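You operate a simulated robot arm through the tools that you are given. There is no shell and no other tool. Be economical: measure what you need, move in short steps, check, and stop when the job is done.

The job below is to be done with a simulated two-armed robot. You get a single attempt, and the scene is never put back.

## Task
Polish the haze off the smoked washboard and carry it to the rack.
Fine: polish from the white tin on the green cloth, cloth back; both hands, square on the main shelf. What is to be rubbed or washed off counts as gone when no trace of it is left.

Only the result counts: the job must be done as asked and must still hold three seconds after the hand-in. Knocking over, shifting, dropping, spilling or breaking anything else fails it. Flat cloth is picked up by pressing the open fingertips on it (5 to 10 N) and closing them slowly along it; thin cloth reads only 2 to 8 mm in the jaws.

## Robot
Two 7-joint arms with two-finger parallel grippers on one trunk, on a base that drives. Base frame: it is fixed to the floor where the robot stands at the start and does not move with it; the origin is under the middle of the robot, x ahead of it, y to its left, z up; the surface under the hand at the start is at about z = 850. Lengths are in mm, angles in degrees, forces in N, time in s.
The left shoulder is at the start at [60, 143, 926], the right one opposite. With the tool pointing down near the work surface each hand reaches from about 300 to 720 mm from the robot's upright axis, wherever it stands, measured 20 degrees to its own side. Places, roughly: main shelf of the gear rack [500, -1100, 800]. Payload 1.57 kg a hand.
The tool frame of a hand sits at the grasp point between the pads (the TCP): z along the fingers, y along the line on which they close. The tips reach 30 mm beyond it. The gripper opens to 110 mm. The fingers are 24 mm wide and 12 mm thick; the gripper's body (48 by 112 mm) begins 78 mm behind the TCP.
Orientation is told as [roll, pitch, yaw] about the base's x, y, z axes, in that order, counted from this pose: with the fingers straight down and closing along the base's y, the tool's x points along the base's -x, its y along +y and its z along -z.

## Interface
- The arms move only by the tool step_arm. It takes "left_series", "right_series" or both (then of equal length, played together; a hand with none holds still); each is a list that holds one entry, the list of rows, each a list of 7 numbers: the turn, a rotation vector about the base's x, y, z in units of 4 degrees (1.0 is 4 degrees), then the shift along the base's x, y, z in units of 40 mm (1.0 is 40 mm), then the opening, from 0 (shut) to 1 (fully open). In form: [[[ax, ay, az, tx, ty, tz, gripper], ...]]. A call has 1 to 8 rows; each row shifts and turns the commanded pose from where the row before left it. A call with a number of a shift or a turn outside -1 to 1 is refused whole. Each row takes 0.2 s and may step no farther than 50 mm and 8.6 degrees from the row before; otherwise, or with a gripper value out of range, the whole call is refused. A pose out of reach is approached as far as the arm can. The call stops where the force on the tool passes 40 N (or 10 N more than at its start, if that is more) or the arm is blocked; 0.2 s more then pass. Each finger travels about 45 mm/s and halts on what it meets, pressing with about 29 N; the grip force reading is that of the motor and also rises with nothing between the fingers. The clock runs only during rows and for 0.2 s after the last one: add rows that do not move to give the fingers time. The reply holds the time, the measured pose of the TCP, the force on the tool along the base axes, the opening and the grip force, in the units named above and with some noise, with the torque about the TCP (base axes, N m) and any sound that the robot's microphone picked up.
- Cameras (640 x 400 px; columns grow to the right, rows downward): "scene" is now at [47, -6, 1533.9]; the picture's right is [-0.08, -1.00, 0.00], its down [-0.77, 0.06, -0.64] and it looks along [0.63, -0.05, -0.77] (base axes); focal length 284 px, centre (320, 200). "left" rides on the left gripper at [70, -16, -141] in its tool frame; the picture's right is [0.23, 0.97, 0.00], its down [-0.86, 0.20, -0.48] and it looks along [-0.47, 0.11, 0.88] (tool axes); focal length 222 px, centre (320, 200). "right" rides on the right gripper at [70, 16, -141] in its tool frame; the picture's right is [-0.23, 0.97, 0.00], its down [-0.86, -0.20, -0.48] and it looks along [-0.47, -0.11, 0.88] (tool axes); focal length 222 px, centre (320, 200). There is no depth. A picture from a camera that has moved, and an enlarged one, comes with that camera's place and axes in the base frame and with its lens.
- snapshot(camera): a new picture of that camera. The clock stands still meanwhile.
- move_column(by): slides the trunk up (or, below 0, down) by that many mm; the arms and the scene camera ride with it, the base frame stays. It gives what a move gives, with no picture.
- roll_base(legs): drives the robot by 1 to 6 legs, each [ahead, left, turn to the left] in mm, mm and degrees, along the robot's own axes; the way and the turn of a leg run together, so that a leg with both is an arc; at most 1500 mm and 180 degrees a leg. The arms and the cameras ride along, it lands a little off, and it stops where it bumps. It gives what a move gives.
- pan_tilt(pan, tilt): turns the head with the scene camera to pan (to the left, within 86 degrees either way) and tilt (down, from -29 to 69), counted from straight ahead of the robot. It gives what a move gives.
- zoom(camera, box): a new picture of the part [left, top, right, bottom] of that camera's present view, enlarged. The clock stands still meanwhile.
- job_done(): hands the job in; it is judged then, once.

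Go step by step. Nothing tells you exact positions but the pictures and the camera data: compare them with the known pose of the tool, close in by small moves and look again before you grip or let go. The budget is 120 turns and 108 pictures, counting those below and the enlarged ones. Unless the task says otherwise, let go and move clear before handing in, and close with one line.

The tools are called after "Request:" as name(argument=value, ...) on one line, values as JSON. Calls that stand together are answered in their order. step_arm: Moves the arms, as the interface text tells. Its arguments: {"type":"object","properties":{"left_series":{"type":"array"},"right_series":{"type":"array"}},"required":[]} The other tools are called the same way: move_column (by) slides the trunk up or down; roll_base (legs) drives the base; pan_tilt (pan, tilt) turns the head that bears the scene camera; snapshot (camera) takes a picture; zoom (camera, box) takes an enlarged picture of a part of a camera's view; job_done () hands the job in.

At the start:

```text
clock: 0.0
left_ee_pos: [497.9, 189.3, 1089.9]
left_tcp_rot: [0.1, 0.0, -0.1]
left_contact_force: [0.3, -0.5, -0.6]
left_wrist_torque: [0.0, -0.01, -0.01]
left_width: 110.1
left_grip_force: 0.0
right_ee_pos: [390.3, -245.8, 1088.6]
right_tcp_rot: [0.0, 0.0, 0.0]
right_contact_force: [0.0, 0.0, -0.3]
right_wrist_torque: [0.0, 0.01, 0.02]
right_width: 110.1
right_grip_force: 0.2
trunk travel left (down, up): [-525.0, 65.0]
robot x, y, heading: [-1.8, 1.9, 0.3]
head pan, tilt: [-4.7, 50.4]
```

scene: 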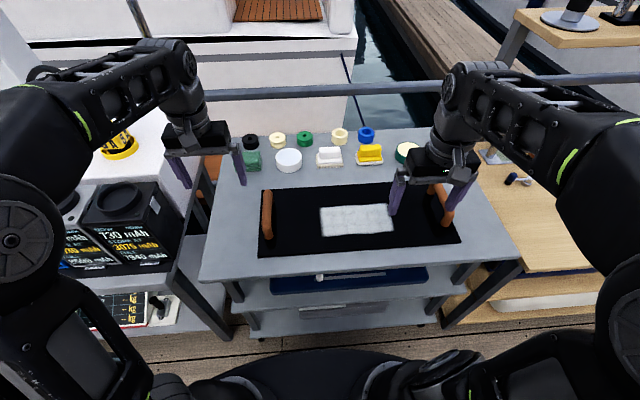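
right: 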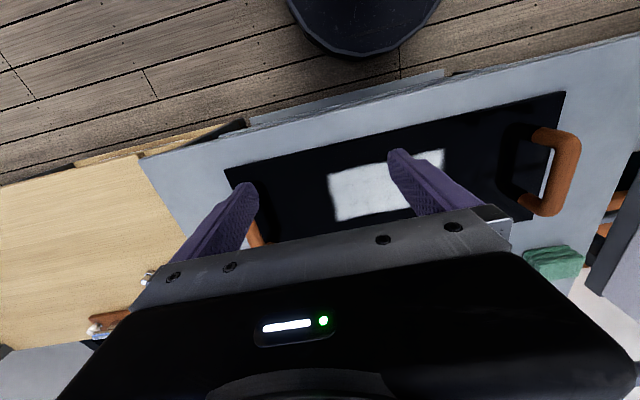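
left: 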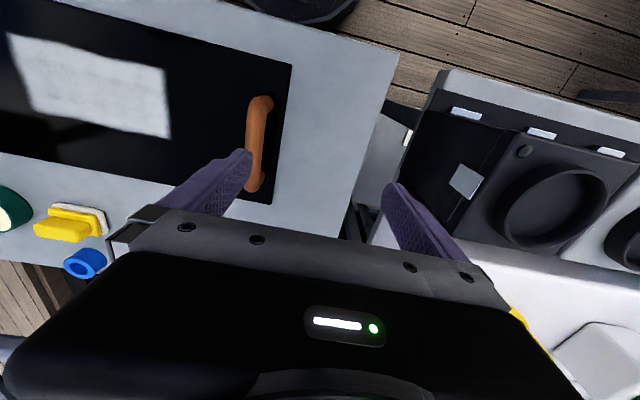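

I see a dark panel with two brown handles and a white haze patch, plus several tins, brushes and a green cloth behind it. I'll look closer.

Request:
zoom(camera="scene", box=[200, 110, 480, 285])

Request:
zoom(camera="scene", box=[400, 80, 640, 320])

```text
2.29 times, centred on (340, 198) of scene
camera zoom: at [47.0, -6.0, 1533.9], right [-0.08, -1.0, 0.0], down [-0.77, 0.06, -0.64], along [0.63, -0.05, -0.77], focal length 648 px, centre (274, 206)
```

zoom: 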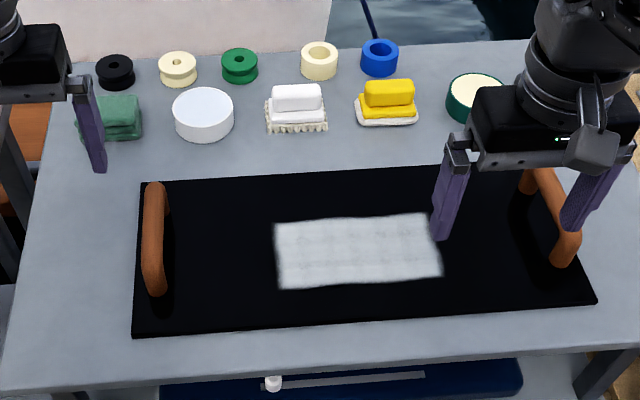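

```text
1.67 times, centred on (520, 200) of scene
camera zoom: at [47.0, -6.0, 1533.9], right [-0.08, -1.0, 0.0], down [-0.77, 0.06, -0.64], along [0.63, -0.05, -0.77], focal length 473 px, centre (-13, 200)
```

zoom: 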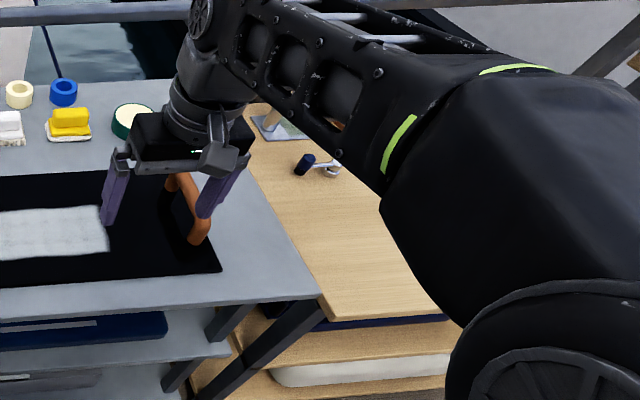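

Request:
pan_tilt(pan=-60, tilt=35)

Request:
snapshot(camera="scene")

```text
clock: 1.2
left_ee_pos: [497.9, 189.0, 1090.9]
left_tcp_rot: [-0.1, 0.0, 0.0]
left_contact_force: [-0.3, -0.4, 0.2]
left_wrist_torque: [0.04, 0.02, -0.01]
left_width: 110.2
left_grip_force: 0.1
right_ee_pos: [391.0, -245.5, 1090.0]
right_tcp_rot: [0.0, 0.0, -0.1]
right_contact_force: [0.2, -0.3, 0.3]
right_wrist_torque: [0.02, 0.02, 0.0]
right_width: 109.9
right_grip_force: 0.1
trunk travel left (down, up): [-525.0, 65.0]
robot x, y, heading: [-0.0, 2.7, 0.1]
head pan, tilt: [-60.0, 35.0]
```

```text
102 pictures are left
camera scene: at [14.7, -75.9, 1556.2], right [-0.87, -0.5, 0.0], down [-0.29, 0.5, -0.82], along [0.41, -0.71, -0.57], focal length 284 px, centre (320, 200)
```

scene: 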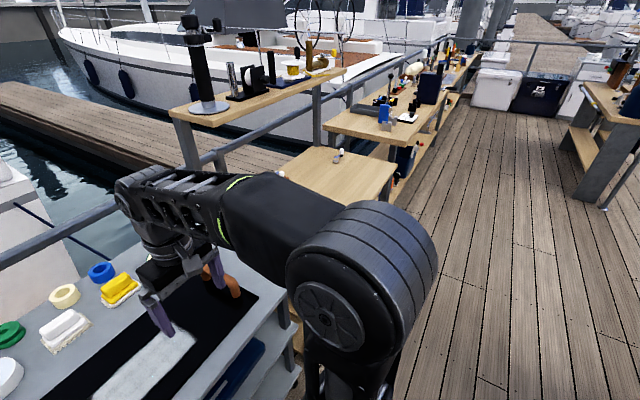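

Request:
pan_tilt(pan=-20, tilt=69)

Request:
snapshot(camera="scene")

```text
clock: 2.3
left_ee_pos: [497.7, 190.4, 1090.0]
left_tcp_rot: [-0.1, -0.1, 0.0]
left_contact_force: [-0.2, -0.8, 0.6]
left_wrist_torque: [0.0, 0.0, -0.01]
left_width: 110.1
left_grip_force: 0.0
right_ee_pos: [391.1, -244.6, 1090.1]
right_tcp_rot: [0.0, 0.0, -0.1]
right_contact_force: [0.0, 0.6, -0.1]
right_wrist_torque: [0.02, 0.02, 0.01]
right_width: 109.8
right_grip_force: 0.1
trunk travel left (down, up): [-525.0, 65.0]
robot x, y, heading: [0.6, -1.3, -0.1]
head pan, tilt: [-20.0, 68.8]
```

```text
101 pictures are left
camera scene: at [23.2, -18.9, 1512.6], right [-0.34, -0.94, 0.0], down [-0.88, 0.32, -0.36], along [0.34, -0.12, -0.93], focal length 284 px, centre (320, 200)
```

scene: 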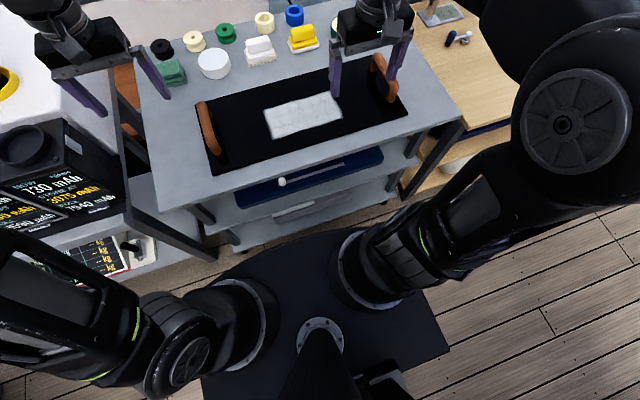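

Request:
roll_base(legs=[[40, -60, 0]])

Request:
snapshot(camera="scene")

```text
clock: 3.3
left_ee_pos: [538.6, 127.5, 1089.5]
left_tcp_rot: [0.1, 0.0, 0.0]
left_contact_force: [0.7, -0.4, -0.2]
left_wrist_torque: [0.0, 0.08, -0.03]
left_width: 110.0
left_grip_force: 0.2
right_ee_pos: [431.2, -305.2, 1089.7]
right_tcp_rot: [0.1, 0.0, 0.1]
right_contact_force: [0.9, -0.8, -0.2]
right_wrist_torque: [0.01, 0.01, 0.02]
right_width: 110.0
right_grip_force: 0.1
trunk travel left (down, up): [-525.0, 65.0]
robot x, y, heading: [41.7, -62.4, -0.2]
head pan, tilt: [-20.0, 68.8]
```

```text
100 pictures are left
camera scene: at [64.4, -80.7, 1512.5], right [-0.34, -0.94, 0.0], down [-0.88, 0.32, -0.36], along [0.34, -0.12, -0.93], focal length 284 px, centre (320, 200)
```

scene: 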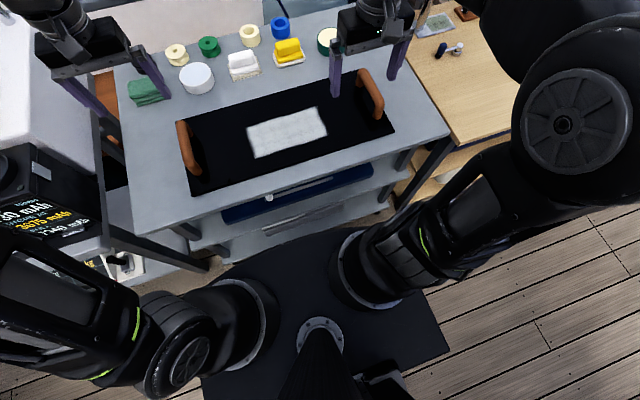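

Request:
zoom(camera="scene", box=[160, 170, 400, 320])

```text
2.67 times, centred on (280, 245) of scene
camera zoom: at [64.4, -80.7, 1512.5], right [-0.34, -0.94, 0.0], down [-0.88, 0.32, -0.36], along [0.34, -0.12, -0.93], focal length 756 px, centre (427, 80)
```

zoom: 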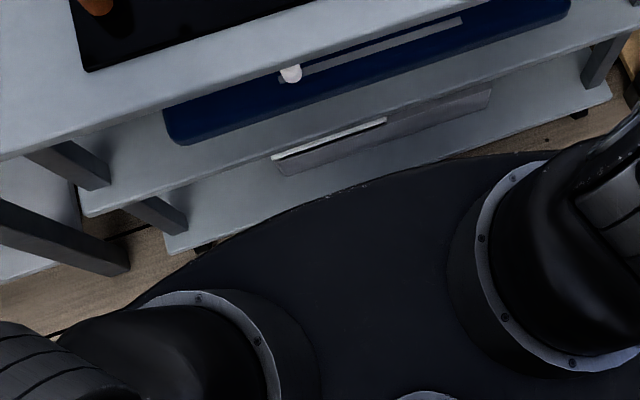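

Request:
roll_base(legs=[[70, -40, 0]])

Request:
pan_tilt(pan=15, tilt=50)

Request:
snapshot(camera="scene")

Request:
snapshot(camera="left")

```text
clock: 4.5
left_ee_pos: [600.4, 93.2, 1090.1]
left_tcp_rot: [0.0, 0.0, 0.2]
left_contact_force: [-0.8, -1.7, -0.4]
left_wrist_torque: [-0.02, -0.02, 0.01]
left_width: 109.8
left_grip_force: 0.1
right_ee_pos: [495.0, -342.5, 1090.5]
right_tcp_rot: [0.0, -0.1, 0.2]
right_contact_force: [-0.3, -0.1, -0.4]
right_wrist_torque: [0.0, -0.01, 0.01]
right_width: 110.0
right_grip_force: 0.1
trunk travel left (down, up): [-525.0, 65.0]
robot x, y, heading: [100.8, -99.0, 0.1]
head pan, tilt: [-20.0, 68.8]
stopped in leg 1: the robot was blocked; the commanded pose is now the measured one
```

```text
clock: 5.6
left_ee_pos: [602.0, 91.8, 1090.4]
left_tcp_rot: [0.0, -0.1, 0.3]
left_contact_force: [1.2, 0.5, -0.3]
left_wrist_torque: [0.01, -0.02, -0.03]
left_width: 109.8
left_grip_force: 0.2
right_ee_pos: [496.2, -342.9, 1089.6]
right_tcp_rot: [0.0, 0.0, 0.2]
right_contact_force: [-0.3, -0.7, -0.2]
right_wrist_torque: [-0.01, 0.0, -0.01]
right_width: 109.7
right_grip_force: 0.0
trunk travel left (down, up): [-525.0, 65.0]
robot x, y, heading: [100.1, -100.7, 0.4]
head pan, tilt: [15.0, 50.0]
```

```text
98 pictures are left
camera scene: at [149.0, -78.9, 1534.5], right [0.26, -0.97, 0.0], down [-0.74, -0.2, -0.64], along [0.62, 0.17, -0.77], focal length 284 px, centre (320, 200)
```

scene: 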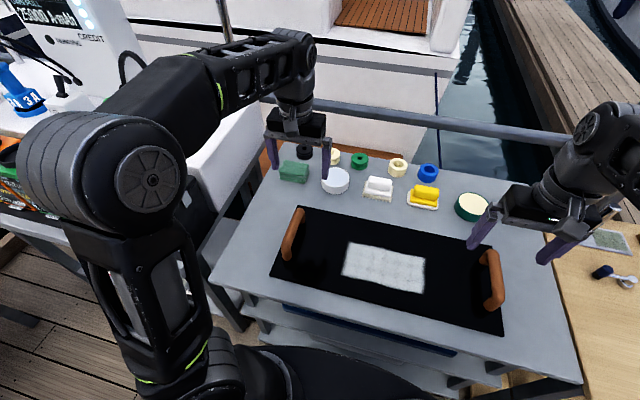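

```text
97 pictures are left
camera left: at [532.2, 76.2, 1231.9], right [-0.23, 0.97, 0.0], down [0.85, 0.2, 0.48], along [0.47, 0.11, -0.88], focal length 222 px, centre (320, 200)
```

left: 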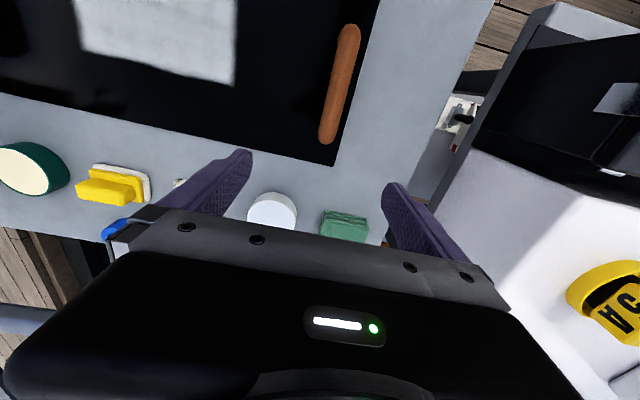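

Request:
roll_base(legs=[[-8, 0, 0]])

Request:
zoom(camera="scene", box=[255, 130, 455, 255])

```text
clock: 6.3
left_ee_pos: [592.8, 91.2, 1090.1]
left_tcp_rot: [0.0, -0.1, 0.2]
left_contact_force: [-0.3, 0.1, 0.0]
left_wrist_torque: [-0.01, 0.0, -0.02]
left_width: 109.9
left_grip_force: 0.1
right_ee_pos: [487.5, -343.1, 1088.8]
right_tcp_rot: [0.0, 0.0, 0.2]
right_contact_force: [0.3, -0.4, 0.0]
right_wrist_torque: [-0.02, -0.04, -0.02]
right_width: 110.0
right_grip_force: 0.0
trunk travel left (down, up): [-525.0, 65.0]
robot x, y, heading: [94.2, -101.3, 0.2]
head pan, tilt: [15.0, 50.0]
```

```text
3.20 times, centred on (355, 192) of scene
camera zoom: at [140.2, -78.8, 1534.6], right [0.26, -0.96, 0.0], down [-0.74, -0.2, -0.64], along [0.62, 0.17, -0.77], focal length 907 px, centre (208, 224)
```

zoom: 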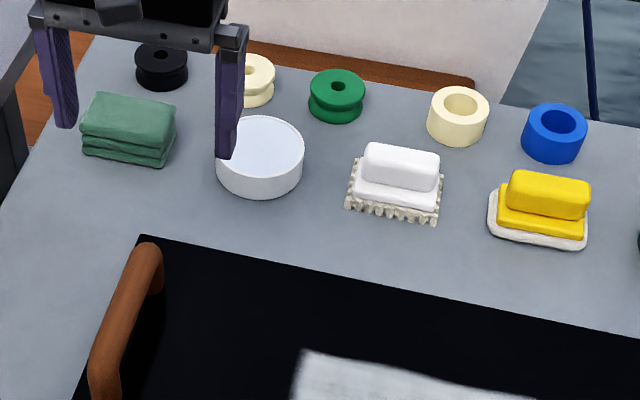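

Request:
roll_base(legs=[[0, 100, 0]])

Request:
step_arm(left_series=[[[0, 0, 0, 1, 0, 0, 1], [0, 0, 0, 1, 0, 0, 1], [0, 0, 0, 1, 0, 0, 1], [0, 0, 0, 0.6, 0, 0, 1]]])

Request:
snapshot(camera="scene")

Request:
snapshot(camera="left")

```text
clock: 7.5
left_ee_pos: [592.9, 193.8, 1088.9]
left_tcp_rot: [0.0, 0.0, 0.1]
left_contact_force: [0.2, -0.1, 0.3]
left_wrist_torque: [-0.05, 0.01, -0.03]
left_width: 109.9
left_grip_force: 0.0
right_ee_pos: [487.1, -242.6, 1090.3]
right_tcp_rot: [-0.1, 0.0, 0.2]
right_contact_force: [0.3, 0.9, 0.2]
right_wrist_torque: [-0.04, 0.01, 0.01]
right_width: 109.8
right_grip_force: 0.0
trunk travel left (down, up): [-525.0, 65.0]
robot x, y, heading: [90.3, 2.0, 0.2]
head pan, tilt: [15.0, 50.0]
```

```text
clock: 8.4
left_ee_pos: [633.5, 191.5, 1089.7]
left_tcp_rot: [0.1, -0.1, 0.3]
left_contact_force: [-1.0, -0.5, -0.3]
left_wrist_torque: [0.02, 0.01, 0.0]
left_width: 110.1
left_grip_force: 0.0
left hand out of reach, approached as far as the arm can: row 2, 3, 4
right_ee_pos: [487.3, -243.5, 1090.6]
right_tcp_rot: [0.0, -0.1, 0.3]
right_contact_force: [0.4, -0.9, -0.3]
right_wrist_torque: [-0.01, 0.01, -0.01]
right_width: 109.9
right_grip_force: 0.0
trunk travel left (down, up): [-525.0, 65.0]
robot x, y, heading: [95.2, -0.6, 0.2]
head pan, tilt: [15.0, 50.0]
```

```text
95 pictures are left
camera scene: at [140.3, 21.1, 1534.6], right [0.26, -0.96, 0.0], down [-0.74, -0.2, -0.64], along [0.62, 0.17, -0.77], focal length 284 px, centre (320, 200)
```

scene: 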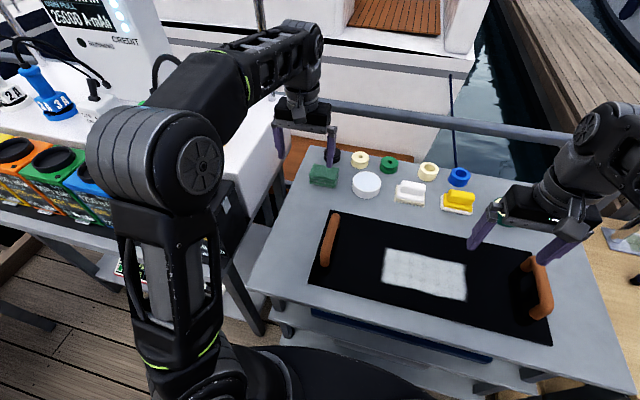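

```text
94 pictures are left
camera left: at [564.5, 175.6, 1232.1], right [-0.23, 0.97, 0.0], down [0.85, 0.2, 0.48], along [0.47, 0.11, -0.88], focal length 222 px, centre (320, 200)
```

left: 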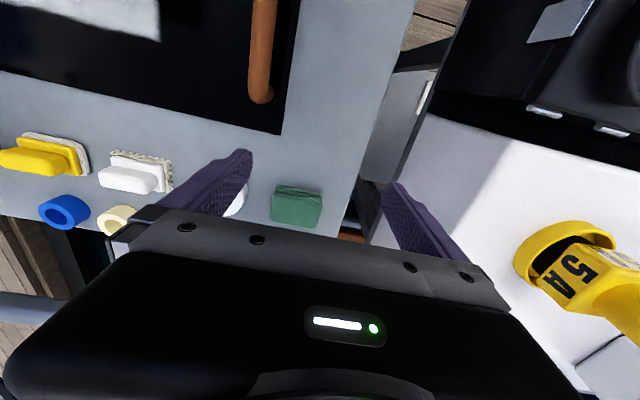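

Request:
move_column(by=65)

Request:
step_arm(left_series=[[[0, 0, 0, 0, 0, -1, 0.6], [0, 0, 0, 0, 0, -1, 0.6], [0, 0, 0, 0, 0, -1, 0.6], [0, 0, 0, 0, 0, -0.5, 0.6], [0, 0, 0, 0, 0, 0, 0.6]]])

```text
clock: 9.5
left_ee_pos: [634.3, 191.3, 1153.6]
left_tcp_rot: [0.0, 0.0, 0.3]
left_contact_force: [0.7, -1.3, 0.6]
left_wrist_torque: [0.01, -0.04, -0.01]
left_width: 109.9
left_grip_force: 0.0
right_ee_pos: [487.8, -243.2, 1155.0]
right_tcp_rot: [0.0, 0.0, 0.1]
right_contact_force: [0.0, 0.5, 0.0]
right_wrist_torque: [0.03, 0.0, 0.01]
right_width: 110.0
right_grip_force: 0.0
trunk travel left (down, up): [-590.0, 0.0]
robot x, y, heading: [93.3, 2.4, 0.2]
head pan, tilt: [15.0, 50.0]
```

```text
clock: 10.7
left_ee_pos: [634.2, 191.9, 1014.1]
left_tcp_rot: [0.0, 0.0, 0.2]
left_contact_force: [0.6, -0.6, -0.5]
left_wrist_torque: [0.0, -0.03, -0.01]
left_width: 66.0
left_grip_force: 0.1
right_ee_pos: [487.1, -243.2, 1154.3]
right_tcp_rot: [0.0, 0.0, 0.1]
right_contact_force: [0.3, 0.5, 0.7]
right_wrist_torque: [0.01, 0.0, 0.05]
right_width: 110.3
right_grip_force: 0.1
trunk travel left (down, up): [-590.0, 0.0]
robot x, y, heading: [92.9, -1.1, 0.2]
head pan, tilt: [15.0, 50.0]
```

Request:
step_arm(left_series=[[[0, 0, 0, 0, 0, -1, 0.6], [0, 0, 0, 1, 0, -0.3, 0.6], [0, 0, 0, 1, 0, 0, 0.6], [0, 0, 0, 1, -0.2, 0, 0.6], [0, 0, 0, 0.5, 0, 0, 0.6], [0, 0, 0, 0, 0, 0, 0.6]]])

Request:
snapshot(camera="left")

```text
clock: 12.1
left_ee_pos: [774.3, 182.0, 962.6]
left_tcp_rot: [0.0, 0.0, 0.0]
left_contact_force: [0.1, -0.2, 0.3]
left_wrist_torque: [0.02, 0.03, -0.02]
left_width: 66.0
left_grip_force: 0.0
right_ee_pos: [486.5, -243.0, 1154.6]
right_tcp_rot: [0.0, -0.1, 0.2]
right_contact_force: [0.3, 0.0, 0.9]
right_wrist_torque: [-0.03, 0.0, 0.04]
right_width: 110.0
right_grip_force: 0.0
trunk travel left (down, up): [-590.0, 0.0]
robot x, y, heading: [95.4, 1.2, 0.4]
head pan, tilt: [15.0, 50.0]
```

```text
93 pictures are left
camera left: at [705.9, 166.2, 1104.7], right [-0.23, 0.97, 0.0], down [0.85, 0.2, 0.48], along [0.47, 0.11, -0.88], focal length 222 px, centre (320, 200)
```

left: 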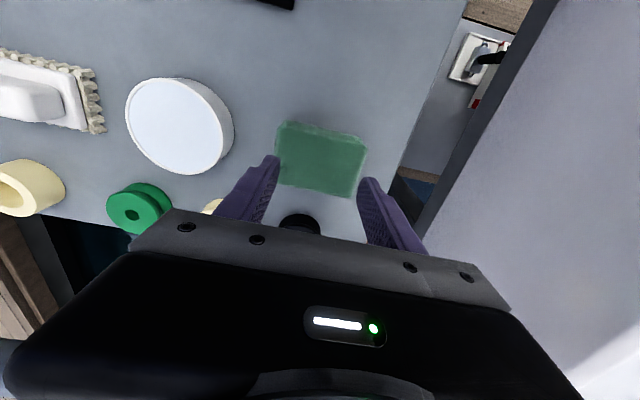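

Request:
step_arm(left_series=[[[0, 0, 0, 0.05, 0, -0.5, 0.6], [0, 0, 0, 0, 0, -0.4, 0.6], [0, 0, 0, 0, 0, 0, 0.6]]])

Request:
zoom(camera="left", box=[200, 100, 440, 250])

```text
clock: 12.9
left_ee_pos: [776.0, 183.0, 927.2]
left_tcp_rot: [0.0, -0.1, 0.2]
left_contact_force: [-0.3, 0.3, -0.5]
left_wrist_torque: [0.01, 0.0, 0.03]
left_width: 66.1
left_grip_force: 0.1
right_ee_pos: [486.4, -242.7, 1155.0]
right_tcp_rot: [0.1, 0.0, 0.2]
right_contact_force: [0.2, 1.3, 0.2]
right_wrist_torque: [0.0, -0.02, 0.0]
right_width: 109.9
right_grip_force: 0.1
trunk travel left (down, up): [-590.0, 0.0]
robot x, y, heading: [98.7, -3.0, 0.2]
head pan, tilt: [15.0, 50.0]
```

```text
2.67 times, centred on (320, 175) of left
camera zoom: at [707.0, 167.4, 1069.2], right [-0.23, 0.97, 0.0], down [0.85, 0.2, 0.48], along [0.47, 0.11, -0.88], focal length 592 px, centre (320, 267)
```

zoom: 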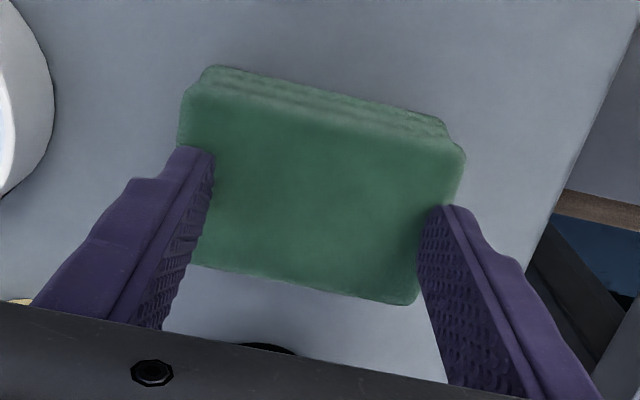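

Request:
step_arm(left_series=[[[0, 0, 0, 0, 0, -0.3, 0.6], [0, 0, 0, 0, 0, 0, 0.6]]])

```text
clock: 13.5
left_ee_pos: [777.7, 183.0, 924.2]
left_tcp_rot: [0.0, -0.9, 0.3]
left_contact_force: [-5.1, 0.4, 17.6]
left_wrist_torque: [0.04, 0.35, 0.01]
left_width: 66.2
left_grip_force: 0.1
right_ee_pos: [486.5, -243.4, 1153.9]
right_tcp_rot: [0.0, -0.1, 0.2]
right_contact_force: [-0.1, -1.0, 0.4]
right_wrist_torque: [0.0, -0.01, 0.01]
right_width: 109.8
right_grip_force: 0.0
trunk travel left (down, up): [-590.0, 0.0]
robot x, y, heading: [93.5, 2.5, 0.2]
head pan, tilt: [15.0, 50.0]
stopped in row 2 (left hand): the force on the tool passed its limit at 44 N (the readings are from after the stop); the commanded pose is now the measured one
```

Request:
step_arm(left_series=[[[0, 0, 0, 0, 0, 0.05, 0.6], [0, 0, 0, 0, 0, 0, 0.6]]])

```text
clock: 14.1
left_ee_pos: [777.6, 183.3, 926.0]
left_tcp_rot: [0.0, -0.9, 0.1]
left_contact_force: [-0.6, 0.8, 15.5]
left_wrist_torque: [-0.03, 0.19, 0.0]
left_width: 66.1
left_grip_force: 0.0
right_ee_pos: [484.9, -244.6, 1154.5]
right_tcp_rot: [0.0, 0.0, 0.2]
right_contact_force: [-1.2, -0.1, -0.7]
right_wrist_torque: [-0.01, -0.04, -0.02]
right_width: 110.0
right_grip_force: 0.1
trunk travel left (down, up): [-590.0, 0.0]
robot x, y, heading: [92.1, 1.3, -0.0]
head pan, tilt: [15.0, 50.0]
```

Request:
step_arm(left_series=[[[0, 0.2, 0, 0, 0, 0.05, 0.6], [0, 0, 0, 0, 0, 0, 0.6]]])

```text
clock: 14.7
left_ee_pos: [778.0, 183.9, 924.9]
left_tcp_rot: [-0.1, 0.1, 0.2]
left_contact_force: [2.2, -1.5, 9.4]
left_wrist_torque: [-0.03, -0.1, 0.02]
left_width: 66.1
left_grip_force: 0.0
right_ee_pos: [486.6, -243.3, 1153.6]
right_tcp_rot: [0.0, 0.0, 0.2]
right_contact_force: [0.8, 0.0, 0.1]
right_wrist_torque: [-0.03, 0.0, 0.02]
right_width: 110.0
right_grip_force: 0.1
trunk travel left (down, up): [-590.0, 0.0]
robot x, y, heading: [99.0, -3.0, 0.1]
head pan, tilt: [15.0, 50.0]
```

Request:
step_arm(left_series=[[[0, 0, 0, 0, 0, 0, 0.52], [0, 0, 0, 0, 0, 0, 0.45], [0, 0, 0, 0, 0, 0, 0.38], [0, 0, 0, 0, 0, 0, 0.31], [0, 0, 0, 0, 0, 0, 0.24], [0, 0, 0, 0, 0, 0, 0.17], [0, 0, 0, 0, 0, 0, 0.1]]])

Request:
step_arm(left_series=[[[0, 0, 0, 0, 0, 0, 0.05], [0, 0, 0, 0, 0, 0, 0], [0, 0, 0, 0, 0, 0, 0], [0, 0, 0, 0, 0, 0, 0]]])

Request:
zoom(camera="left", box=[200, 100, 440, 250])

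```text
clock: 16.3
left_ee_pos: [778.9, 182.5, 925.4]
left_tcp_rot: [0.0, 0.1, 0.2]
left_contact_force: [-0.4, -0.8, 3.7]
left_wrist_torque: [-0.04, -0.07, -0.01]
left_width: 12.8
left_grip_force: 1.7
right_ee_pos: [487.0, -243.3, 1155.0]
right_tcp_rot: [0.0, -0.1, 0.1]
right_contact_force: [-0.2, 0.5, 0.3]
right_wrist_torque: [0.04, -0.02, -0.01]
right_width: 110.0
right_grip_force: 0.2
trunk travel left (down, up): [-590.0, 0.0]
robot x, y, heading: [97.4, 5.1, 0.3]
head pan, tilt: [15.0, 50.0]
```

```text
clock: 17.3
left_ee_pos: [778.2, 183.8, 925.4]
left_tcp_rot: [0.0, -0.1, 0.2]
left_contact_force: [-0.5, -0.6, 1.0]
left_wrist_torque: [0.01, -0.01, 0.02]
left_width: 0.0
left_grip_force: 21.5
right_ee_pos: [486.8, -242.7, 1154.8]
right_tcp_rot: [0.0, 0.0, 0.1]
right_contact_force: [-0.1, 0.3, 0.1]
right_wrist_torque: [0.0, -0.04, 0.02]
right_width: 110.3
right_grip_force: 0.1
trunk travel left (down, up): [-590.0, 0.0]
robot x, y, heading: [97.4, 0.3, 0.2]
head pan, tilt: [15.0, 50.0]
```

```text
2.67 times, centred on (320, 175) of left
camera zoom: at [709.8, 167.9, 1067.6], right [-0.23, 0.97, 0.0], down [0.86, 0.2, 0.48], along [0.46, 0.11, -0.88], focal length 592 px, centre (320, 267)
```

zoom: 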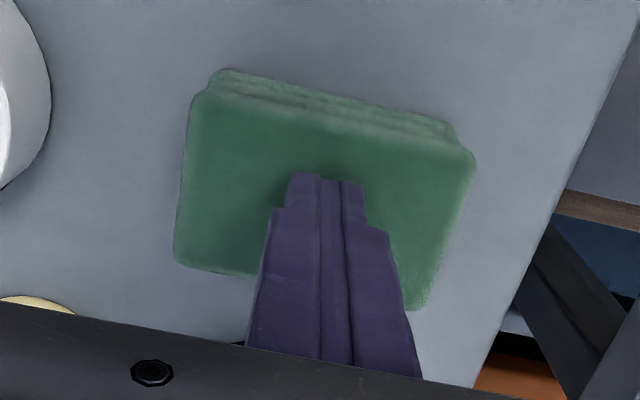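

The pinch slid off the thick folded cloth (width 0). I'll grip it by its sides (y 142–227) instead.

Request:
step_arm(left_series=[[[0, 0, 0, 0, 0, 0.5, 0], [0, 0, 0, 0, 0, 0, 0.5], [0, 0, 0, 0, 0, 0, 1], [0, 0, 0, 0, 0, 0, 1], [0, 0, 0, 0, 0, 0, 1], [0, 0, 0, 0, 0, 0, 1], [0, 0, 0, 0, 0, 0, 1]]])

Request:
step_arm(left_series=[[[0, 0, 0, 0, 0, 0, 1], [0, 0, 0, 0, 0, -0.3, 1], [0, 0, 0, 0, 0, 0, 1]]])

Request:
zoom(camera="left", box=[200, 100, 440, 250])

```text
clock: 18.9
left_ee_pos: [776.8, 182.2, 944.6]
left_tcp_rot: [0.0, 0.2, 0.3]
left_contact_force: [0.6, 0.3, 0.5]
left_wrist_torque: [0.03, -0.01, -0.01]
left_width: 109.9
left_grip_force: 0.0
right_ee_pos: [486.6, -243.8, 1153.5]
right_tcp_rot: [0.1, 0.0, 0.2]
right_contact_force: [0.4, -0.2, 0.2]
right_wrist_torque: [-0.02, 0.0, -0.01]
right_width: 110.1
right_grip_force: 0.1
trunk travel left (down, up): [-590.0, 0.0]
robot x, y, heading: [92.7, 0.9, -0.1]
head pan, tilt: [15.0, 50.0]
```

```text
clock: 19.7
left_ee_pos: [776.9, 181.4, 933.8]
left_tcp_rot: [0.0, 0.2, 0.2]
left_contact_force: [0.7, 0.3, 0.3]
left_wrist_torque: [0.0, -0.01, -0.03]
left_width: 109.9
left_grip_force: 0.0
right_ee_pos: [486.7, -242.5, 1154.9]
right_tcp_rot: [0.0, 0.0, 0.2]
right_contact_force: [0.0, -0.2, -0.1]
right_wrist_torque: [0.0, 0.03, -0.04]
right_width: 109.7
right_grip_force: 0.0
trunk travel left (down, up): [-590.0, 0.0]
robot x, y, heading: [96.2, -1.1, 0.1]
head pan, tilt: [15.0, 50.0]
```

```text
2.67 times, centred on (320, 175) of left
camera zoom: at [708.4, 166.9, 1076.2], right [-0.23, 0.97, 0.0], down [0.86, 0.2, 0.48], along [0.46, 0.11, -0.88], focal length 592 px, centre (320, 267)
```

zoom: 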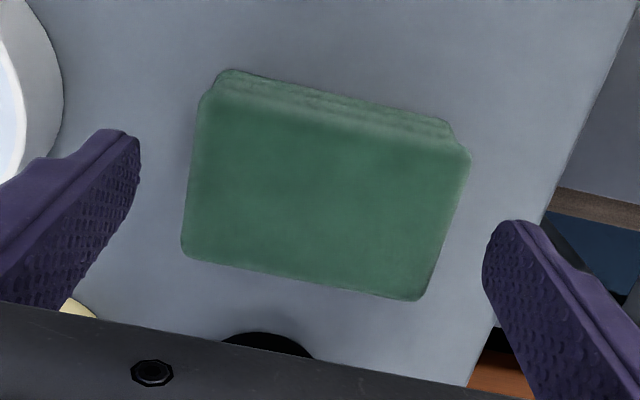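

Request:
step_arm(left_series=[[[0, 0, 0, 0, 0.05, -0.4, 1], [0, 0, 0, 0, 0, -0.4, 1], [0, 0, 0, 0, 0, 0, 1], [0, 0, 0, 0, 0, 0, 0.7], [0, 0, 0, 0, 0, 0, 0.5], [0, 0, 0, 0, 0, 0, 0.3], [0, 0, 0, 0, 0, 0, 0.2], [0, 0, 0, 0, 0, 0, 0.2]]])

Request:
zoom(camera="left", box=[200, 100, 440, 250])

```text
clock: 21.5
left_ee_pos: [778.9, 185.2, 900.8]
left_tcp_rot: [0.1, 0.0, 0.2]
left_contact_force: [-0.7, 0.1, -0.7]
left_wrist_torque: [-0.02, -0.02, -0.02]
left_width: 89.1
left_grip_force: 28.8
right_ee_pos: [487.7, -243.8, 1155.4]
right_tcp_rot: [0.1, 0.1, 0.3]
right_contact_force: [0.1, 0.2, 0.1]
right_wrist_torque: [0.02, 0.02, -0.01]
right_width: 110.0
right_grip_force: 0.1
trunk travel left (down, up): [-590.0, 0.0]
robot x, y, heading: [94.6, 1.6, 0.3]
head pan, tilt: [15.0, 50.0]
```

```text
2.67 times, centred on (320, 175) of left
camera zoom: at [709.9, 169.6, 1043.0], right [-0.23, 0.97, 0.0], down [0.86, 0.2, 0.48], along [0.46, 0.11, -0.88], focal length 592 px, centre (320, 267)
```

zoom: 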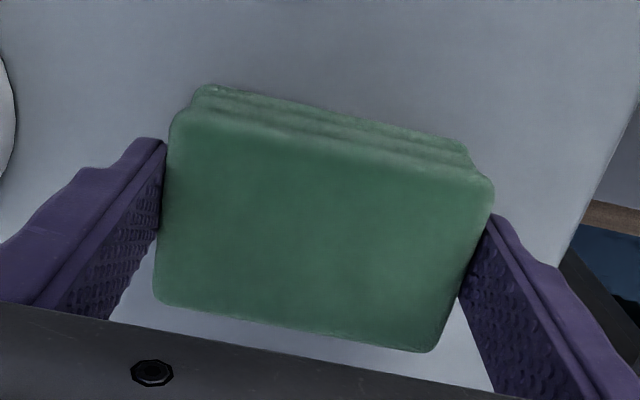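

Request:
step_arm(left_series=[[[0, 0, 0, 0, 0, 0.5, 0.2], [0, 0, 0, 0, 0, 1, 0.2], [0, 0, 0, 0, 0, 1, 0.2], [0, 0, 0, 0, 0, 0, 0.2]]])

Request:
snapshot(camera="left")

Request:
zoom(camera="scene", box=[270, 120, 430, 220])

```text
clock: 22.5
left_ee_pos: [776.4, 186.2, 1000.2]
left_tcp_rot: [0.0, 0.1, 0.2]
left_contact_force: [-0.2, -0.8, -0.4]
left_wrist_torque: [-0.01, 0.03, 0.0]
left_width: 88.9
left_grip_force: 29.2
right_ee_pos: [488.1, -242.4, 1154.8]
right_tcp_rot: [0.1, -0.1, 0.2]
right_contact_force: [0.5, -1.3, 0.0]
right_wrist_torque: [0.0, -0.01, 0.0]
right_width: 110.0
right_grip_force: 0.1
trunk travel left (down, up): [-590.0, 0.0]
robot x, y, heading: [98.9, -0.9, 0.2]
head pan, tilt: [15.0, 50.0]
```

```text
88 pictures are left
camera left: at [707.1, 169.2, 1142.7], right [-0.23, 0.97, 0.0], down [0.86, 0.2, 0.48], along [0.46, 0.11, -0.88], focal length 222 px, centre (320, 200)
```

left: 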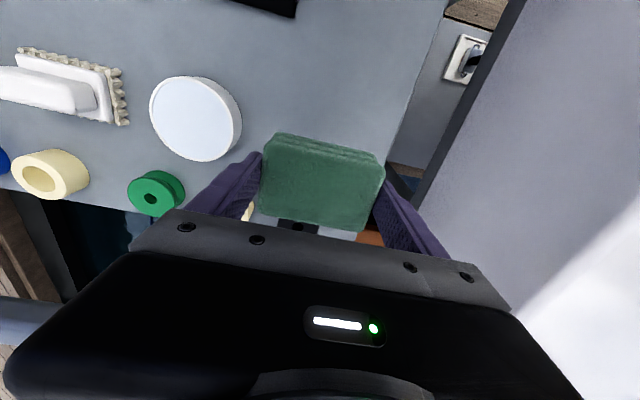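

```text
4.00 times, centred on (350, 170) of scene
camera zoom: at [141.0, 21.2, 1599.5], right [0.26, -0.96, 0.0], down [-0.74, -0.2, -0.64], along [0.62, 0.17, -0.77], focal length 1134 px, centre (200, 320)
```

zoom: 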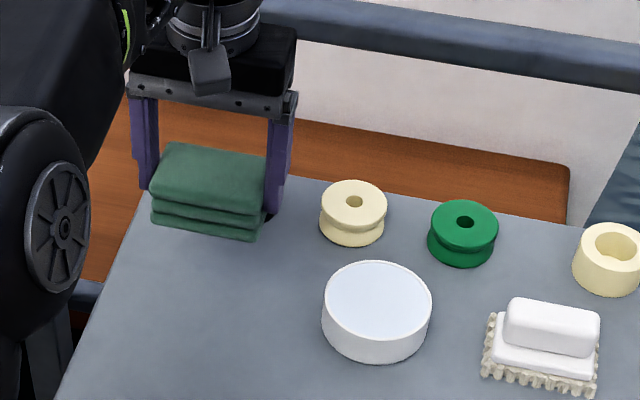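

Request:
step_arm(left_series=[[[0, 0, 0, 0, -1, 0, 0.2], [0, 0, 0, 0, -1, 0, 0.2], [0, 0, 0, 0, -1, -0.5, 0.2], [0, 0, 0, 0, -0.55, -0.5, 0.2], [0, 0, 0, 0, 0, -0.3, 0.2], [0, 0, 0, 0, 0, 0, 0.2]]])

Request:
zoom(camera="scene", box=[270, 120, 430, 220])

Request:
snapshot(camera="left")

```text
clock: 23.9
left_ee_pos: [777.4, 63.3, 949.5]
left_tcp_rot: [0.0, 0.1, 0.2]
left_contact_force: [1.1, 0.0, -0.9]
left_wrist_torque: [-0.01, 0.03, -0.02]
left_width: 89.0
left_grip_force: 29.0
left hand out of reach, approached as far as the arm can: row 2
right_ee_pos: [487.1, -243.6, 1154.5]
right_tcp_rot: [0.0, 0.1, 0.2]
right_contact_force: [0.0, -0.1, -0.2]
right_wrist_torque: [-0.02, 0.01, 0.02]
right_width: 109.9
right_grip_force: 0.1
trunk travel left (down, up): [-590.0, 0.0]
robot x, y, heading: [99.4, -0.8, -0.0]
head pan, tilt: [15.0, 50.0]
```

```text
4.00 times, centred on (350, 170) of scene
camera zoom: at [140.5, 21.2, 1599.5], right [0.26, -0.96, 0.0], down [-0.74, -0.2, -0.64], along [0.62, 0.17, -0.77], focal length 1134 px, centre (200, 320)
```

zoom: 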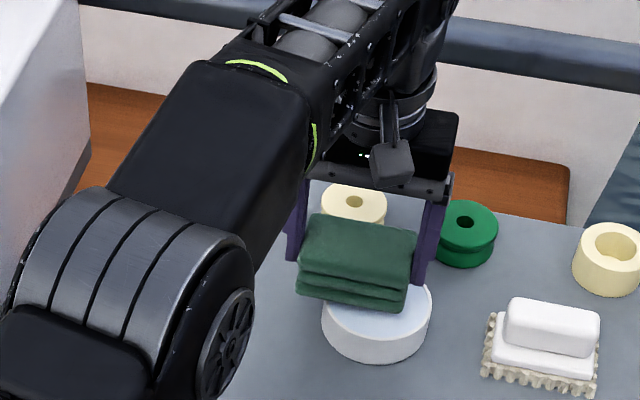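

```text
85 pictures are left
camera left: at [708.9, 47.7, 1091.6], right [-0.23, 0.97, 0.0], down [0.86, 0.2, 0.48], along [0.46, 0.11, -0.88], focal length 222 px, centre (320, 200)
```

left: 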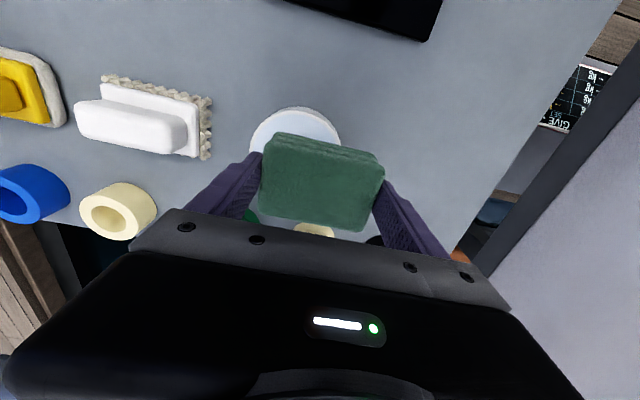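

Request:
step_arm(left_series=[[[0, 0, 0, -0.05, -0.48, 0, 0.2], [0, 0, 0, 0, 0, -0.3, 0.2], [0, 0, 0, 0, 0, -0.1, 0.2], [0, 0, 0, 0, 0, 0, 0.2]]])

```text
clock: 24.9
left_ee_pos: [776.8, 44.3, 934.2]
left_tcp_rot: [0.0, -0.1, 0.2]
left_contact_force: [2.4, 1.7, 9.2]
left_wrist_torque: [0.06, 0.12, 0.02]
left_width: 89.0
left_grip_force: 29.0
right_ee_pos: [486.4, -243.3, 1155.4]
right_tcp_rot: [-0.1, -0.1, 0.3]
right_contact_force: [0.3, -0.6, 0.0]
right_wrist_torque: [0.02, 0.01, 0.02]
right_width: 109.8
right_grip_force: 0.2
trunk travel left (down, up): [-590.0, 0.0]
robot x, y, heading: [96.6, -0.2, 0.0]
head pan, tilt: [15.0, 50.0]
```

Request:
step_arm(left_series=[[[0, 0, 0, 0, 0, -0.03, 0.2], [0, 0, 0, 0, 0, 0, 0.2], [0, 0, 0, 0, 0, 0, 0.2], [0, 0, 0, 0, 0, 0.5, 0.2], [0, 0, 0, 0, 0, 0.5, 0.2], [0, 0, 0, -1, 0, 0.2, 0.2], [0, 0, 0, -1, 0, 0, 0.2], [0, 0, 0, -1, 0, 0, 0.2]]])

Request:
snapshot(camera="scene")

```text
clock: 26.7
left_ee_pos: [653.1, 43.7, 960.6]
left_tcp_rot: [0.0, 0.0, 0.2]
left_contact_force: [-0.2, 0.1, 0.9]
left_wrist_torque: [0.02, 0.0, 0.01]
left_width: 88.8
left_grip_force: 29.0
left hand out of reach, approached as far as the arm can: row 5
right_ee_pos: [485.6, -244.7, 1154.5]
right_tcp_rot: [-0.1, -0.1, 0.2]
right_contact_force: [-0.7, -1.0, -0.9]
right_wrist_torque: [0.0, -0.03, 0.05]
right_width: 110.1
right_grip_force: 0.0
trunk travel left (down, up): [-590.0, 0.0]
robot x, y, heading: [95.6, 4.1, 0.4]
head pan, tilt: [15.0, 50.0]
```

```text
84 pictures are left
camera scene: at [139.1, 21.2, 1599.6], right [0.26, -0.96, 0.0], down [-0.74, -0.2, -0.64], along [0.62, 0.17, -0.77], focal length 284 px, centre (320, 200)
```

scene: 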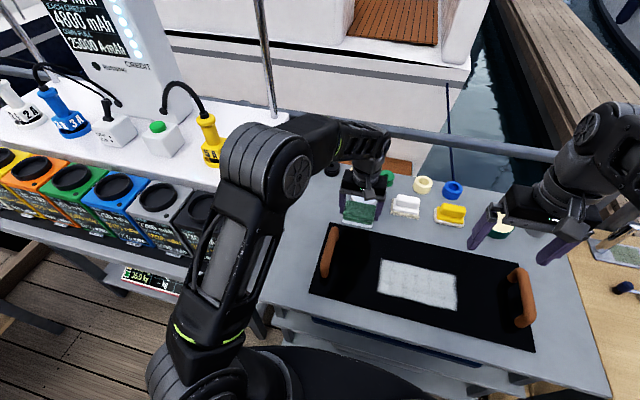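

Request:
step_arm(left_series=[[[0, 0, 0, 0, -1, 0, 0.2], [0, 0, 0, 0, -1, 0, 0.2], [0, 0, 0, 0, -1, 0, 0.2], [0, 0, 0, -1, 0, 0, 0.2], [0, 0, 0, -1, 0, 0, 0.2], [0, 0, 0, -0.8, -0.3, 0, 0.2], [0, 0, 0, 0, 0, 0, 0.2]]], right_series=[[[0, 0, 0, -0.5, -1, 0, 1], [0, 0, 0, -0.5, -1, 0, 1], [0, 0, 0, -0.5, -1, 0, 1], [0, 0, 0, -0.5, -1, 0, 1], [0, 0, 0, 0, 0, 0, 1], [0, 0, 0, 0, 0, 0, 1], [0, 0, 0, 0, 0, 0, 1]]])

Request:
pan_tilt(pan=-15, tilt=55)

Request:
snapshot(camera="scene")

Request:
snapshot(camera="left")

```text
clock: 28.3
left_ee_pos: [542.5, -89.9, 957.0]
left_tcp_rot: [0.0, 0.1, 0.2]
left_contact_force: [-0.2, 0.7, -0.5]
left_wrist_torque: [0.0, 0.05, -0.01]
left_width: 89.2
left_grip_force: 28.6
right_ee_pos: [411.3, -402.3, 1154.8]
right_tcp_rot: [0.0, 0.0, 0.3]
right_contact_force: [0.1, 0.3, 0.1]
right_wrist_torque: [0.0, -0.01, -0.03]
right_width: 109.9
right_grip_force: 0.0
trunk travel left (down, up): [-590.0, 0.0]
robot x, y, heading: [95.8, 3.1, 0.1]
head pan, tilt: [15.0, 50.0]
```

```text
clock: 29.2
left_ee_pos: [540.9, -89.3, 958.2]
left_tcp_rot: [0.1, 0.1, 0.2]
left_contact_force: [0.1, -0.2, -0.7]
left_wrist_torque: [-0.03, 0.0, 0.04]
left_width: 89.0
left_grip_force: 28.6
right_ee_pos: [409.8, -401.8, 1156.2]
right_tcp_rot: [0.0, 0.0, 0.3]
right_contact_force: [-0.6, -0.2, 0.9]
right_wrist_torque: [-0.02, 0.01, 0.02]
right_width: 109.9
right_grip_force: 0.1
trunk travel left (down, up): [-590.0, 0.0]
robot x, y, heading: [96.8, 3.4, 0.3]
head pan, tilt: [-15.0, 55.0]
```

```text
83 pictures are left
camera scene: at [136.0, -17.6, 1593.0], right [-0.25, -0.97, 0.0], down [-0.79, 0.21, -0.57], along [0.55, -0.15, -0.82], focal length 284 px, centre (320, 200)
```

scene: 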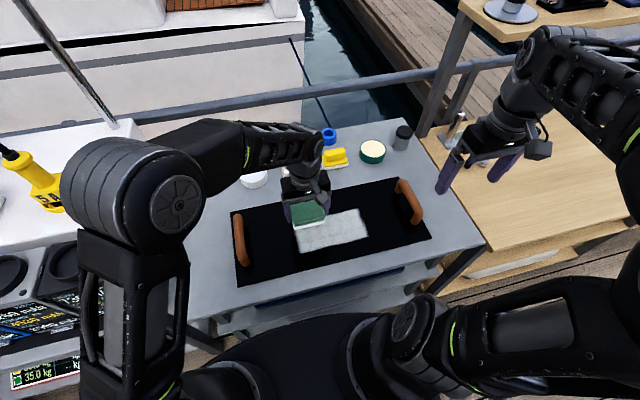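

```text
82 pictures are left
camera left: at [473.2, -105.3, 1100.6], right [-0.23, 0.97, 0.0], down [0.86, 0.2, 0.48], along [0.46, 0.11, -0.88], focal length 222 px, centre (320, 200)
```

left: 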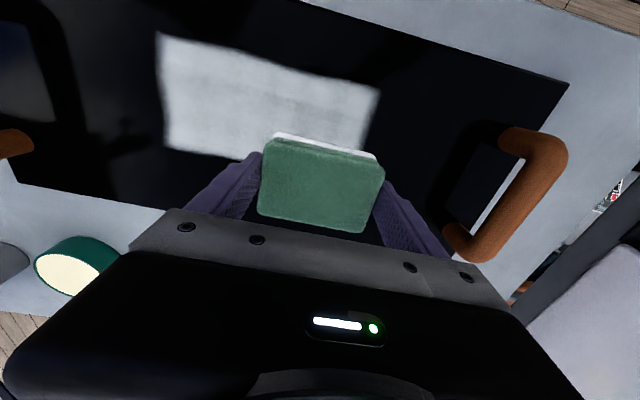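

White polish shows on the pad's underside. Now pressing down onto the haze.

Request:
step_arm(left_series=[[[0, 0, 0, 0, 0.0, -0.5, 0.2], [0, 0, 0, 0, 0, -0.4, 0.2], [0, 0, 0, 0, 0, 0, 0.2]]])

Request:
step_arm(left_series=[[[0, 0, 0, 0, 0.0, -0.15, 0.2], [0, 0, 0, 0, 0, 0, 0.2]]])

```text
clock: 30.0
left_ee_pos: [542.9, -88.8, 922.5]
left_tcp_rot: [0.0, 0.1, 0.2]
left_contact_force: [-0.6, 0.3, 0.0]
left_wrist_torque: [0.02, 0.01, 0.03]
left_width: 89.1
left_grip_force: 29.0
right_ee_pos: [409.3, -403.2, 1155.6]
right_tcp_rot: [0.1, 0.0, 0.1]
right_contact_force: [0.6, 0.1, 0.8]
right_wrist_torque: [0.01, -0.02, 0.02]
right_width: 110.1
right_grip_force: 0.1
trunk travel left (down, up): [-590.0, 0.0]
robot x, y, heading: [94.8, 1.3, 0.2]
head pan, tilt: [-15.0, 55.0]
```

```text
clock: 30.6
left_ee_pos: [542.4, -86.3, 916.6]
left_tcp_rot: [0.1, 0.1, 0.3]
left_contact_force: [0.5, 0.1, -0.5]
left_wrist_torque: [0.01, -0.01, -0.01]
left_width: 89.0
left_grip_force: 29.3
right_ee_pos: [409.4, -402.5, 1155.2]
right_tcp_rot: [0.0, 0.0, 0.2]
right_contact_force: [-0.4, -0.6, -0.1]
right_wrist_torque: [0.03, 0.02, -0.02]
right_width: 109.9
right_grip_force: 0.1
trunk travel left (down, up): [-590.0, 0.0]
robot x, y, heading: [92.2, 2.8, 0.1]
head pan, tilt: [-15.0, 55.0]
```

Request:
step_arm(left_series=[[[0, 0, 0, 0, 0.0, -0.1, 0.2], [0, 0, 0, 0, 0, 0, 0.2]]])

```text
clock: 31.2
left_ee_pos: [542.5, -87.7, 913.4]
left_tcp_rot: [0.0, 0.1, 0.2]
left_contact_force: [0.7, 0.2, 0.0]
left_wrist_torque: [-0.02, 0.02, -0.01]
left_width: 89.3
left_grip_force: 29.0
right_ee_pos: [410.3, -403.0, 1156.5]
right_tcp_rot: [0.0, 0.0, 0.3]
right_contact_force: [0.1, 0.1, 0.2]
right_wrist_torque: [-0.02, -0.03, -0.01]
right_width: 110.1
right_grip_force: 0.0
trunk travel left (down, up): [-590.0, 0.0]
robot x, y, heading: [93.4, -0.3, 0.2]
head pan, tilt: [-15.0, 55.0]
```

Request:
step_arm(left_series=[[[0, 0, 0, 0, 0.0, -0.1, 0.2], [0, 0, 0, 0, 0, 0, 0.2]]])

```text
clock: 31.8
left_ee_pos: [542.9, -89.6, 910.4]
left_tcp_rot: [0.1, 0.1, 0.1]
left_contact_force: [-1.1, 0.1, 5.3]
left_wrist_torque: [0.0, -0.1, 0.02]
left_width: 88.9
left_grip_force: 28.9
right_ee_pos: [408.7, -402.2, 1154.7]
right_tcp_rot: [-0.1, 0.0, 0.3]
right_contact_force: [-0.5, 0.0, 0.7]
right_wrist_torque: [0.0, -0.03, -0.02]
right_width: 109.9
right_grip_force: 0.2
trunk travel left (down, up): [-590.0, 0.0]
robot x, y, heading: [97.2, -0.3, 0.3]
head pan, tilt: [-15.0, 55.0]
```

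Request:
step_arm(left_series=[[[0, 0, 0, 0, 0, -0.03, 0.2], [0, 0, 0, 0, -0.65, 0, 0.2], [0, 0, 0, 0, -0.65, 0, 0.2], [0, 0, 0, 0, -0.65, 0, 0.2], [0, 0, 0, 0, -0.65, 0, 0.2], [0, 0, 0, 0, -0.65, 0, 0.2], [0, 0, 0, 0, 0, 0, 0.2]]])

Request:
snapshot(camera="scene")

```text
clock: 33.4
left_ee_pos: [542.7, -217.0, 909.7]
left_tcp_rot: [0.0, 0.1, 0.2]
left_contact_force: [1.4, 8.3, 22.5]
left_wrist_torque: [0.56, -0.11, 0.06]
left_width: 89.2
left_grip_force: 28.1
right_ee_pos: [408.3, -401.7, 1155.6]
right_tcp_rot: [0.0, 0.0, 0.2]
right_contact_force: [0.1, 0.2, -0.4]
right_wrist_torque: [-0.02, 0.0, -0.01]
right_width: 109.9
right_grip_force: 0.1
trunk travel left (down, up): [-590.0, 0.0]
robot x, y, heading: [96.5, 1.1, 0.1]
head pan, tilt: [-15.0, 55.0]
```

```text
81 pictures are left
camera scene: at [134.4, -15.8, 1593.2], right [-0.26, -0.97, 0.0], down [-0.79, 0.21, -0.57], along [0.56, -0.15, -0.82], focal length 284 px, centre (320, 200)
```

scene: 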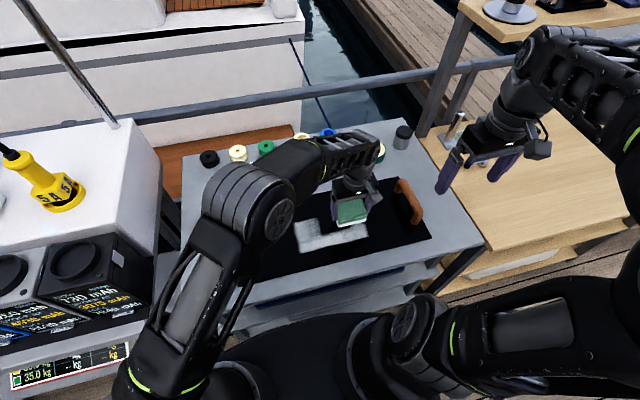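

Request:
step_arm(left_series=[[[0, 0, 0, 0, 0, 0.04, 0.2], [0, 0, 0, -0.7, -0.2, 0, 0.2], [0, 0, 0, 0, 0.85, 0, 0.2], [0, 0, 0, 0, 0.85, 0, 0.2], [0, 0, 0, 0, 0.85, 0, 0.2], [0, 0, 0, 0, 0.85, 0, 0.2], [0, 0, 0, 0, 0.85, 0, 0.2]]])

Request:
step_arm(left_series=[[[0, 0, 0, 0.7, 0, 0, 0.2], [0, 0, 0, 0.3, -0.4, 0, 0.2], [0, 0, 0, -0.9, 0.4, 0, 0.2], [0, 0, 0, -0.8, 0, 0, 0.2], [0, 0, 0, 0, -0.9, 0, 0.2], [0, 0, 0, 0, -0.9, 0, 0.2], [0, 0, 0, 0, -0.9, 0, 0.2], [0, 0, 0, 0, -0.9, 0, 0.2]]])

Request:
snapshot(camera="scene")

```text
clock: 35.0
left_ee_pos: [514.4, -54.1, 909.6]
left_tcp_rot: [0.1, 0.2, 0.2]
left_contact_force: [-0.1, 0.8, 2.9]
left_wrist_torque: [-0.15, -0.12, -0.02]
left_width: 89.2
left_grip_force: 29.1
right_ee_pos: [409.7, -401.8, 1154.6]
right_tcp_rot: [0.0, 0.1, 0.2]
right_contact_force: [0.2, 0.3, -0.5]
right_wrist_torque: [0.0, 0.01, 0.01]
right_width: 110.0
right_grip_force: 0.0
trunk travel left (down, up): [-590.0, 0.0]
robot x, y, heading: [94.2, 1.7, 0.0]
head pan, tilt: [-15.0, 55.0]
```

```text
clock: 36.8
left_ee_pos: [486.5, -200.7, 910.4]
left_tcp_rot: [0.0, 0.2, 0.2]
left_contact_force: [-0.8, 0.5, 2.4]
left_wrist_torque: [-0.13, 0.01, 0.01]
left_width: 88.9
left_grip_force: 28.8
right_ee_pos: [408.8, -402.3, 1156.1]
right_tcp_rot: [0.1, 0.0, 0.2]
right_contact_force: [-0.3, 0.4, 0.5]
right_wrist_torque: [0.0, 0.0, 0.0]
right_width: 110.0
right_grip_force: 0.0
trunk travel left (down, up): [-590.0, 0.0]
robot x, y, heading: [97.0, 2.1, 0.0]
head pan, tilt: [-15.0, 55.0]
```

```text
80 pictures are left
camera scene: at [135.4, -17.9, 1593.1], right [-0.26, -0.97, 0.0], down [-0.79, 0.21, -0.57], along [0.55, -0.15, -0.82], focal length 284 px, centre (320, 200)
```

scene: 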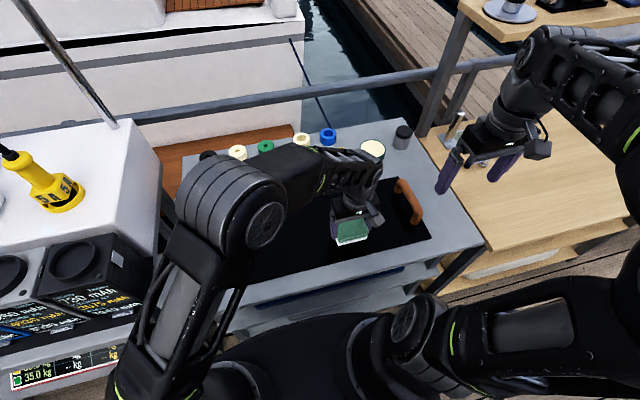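

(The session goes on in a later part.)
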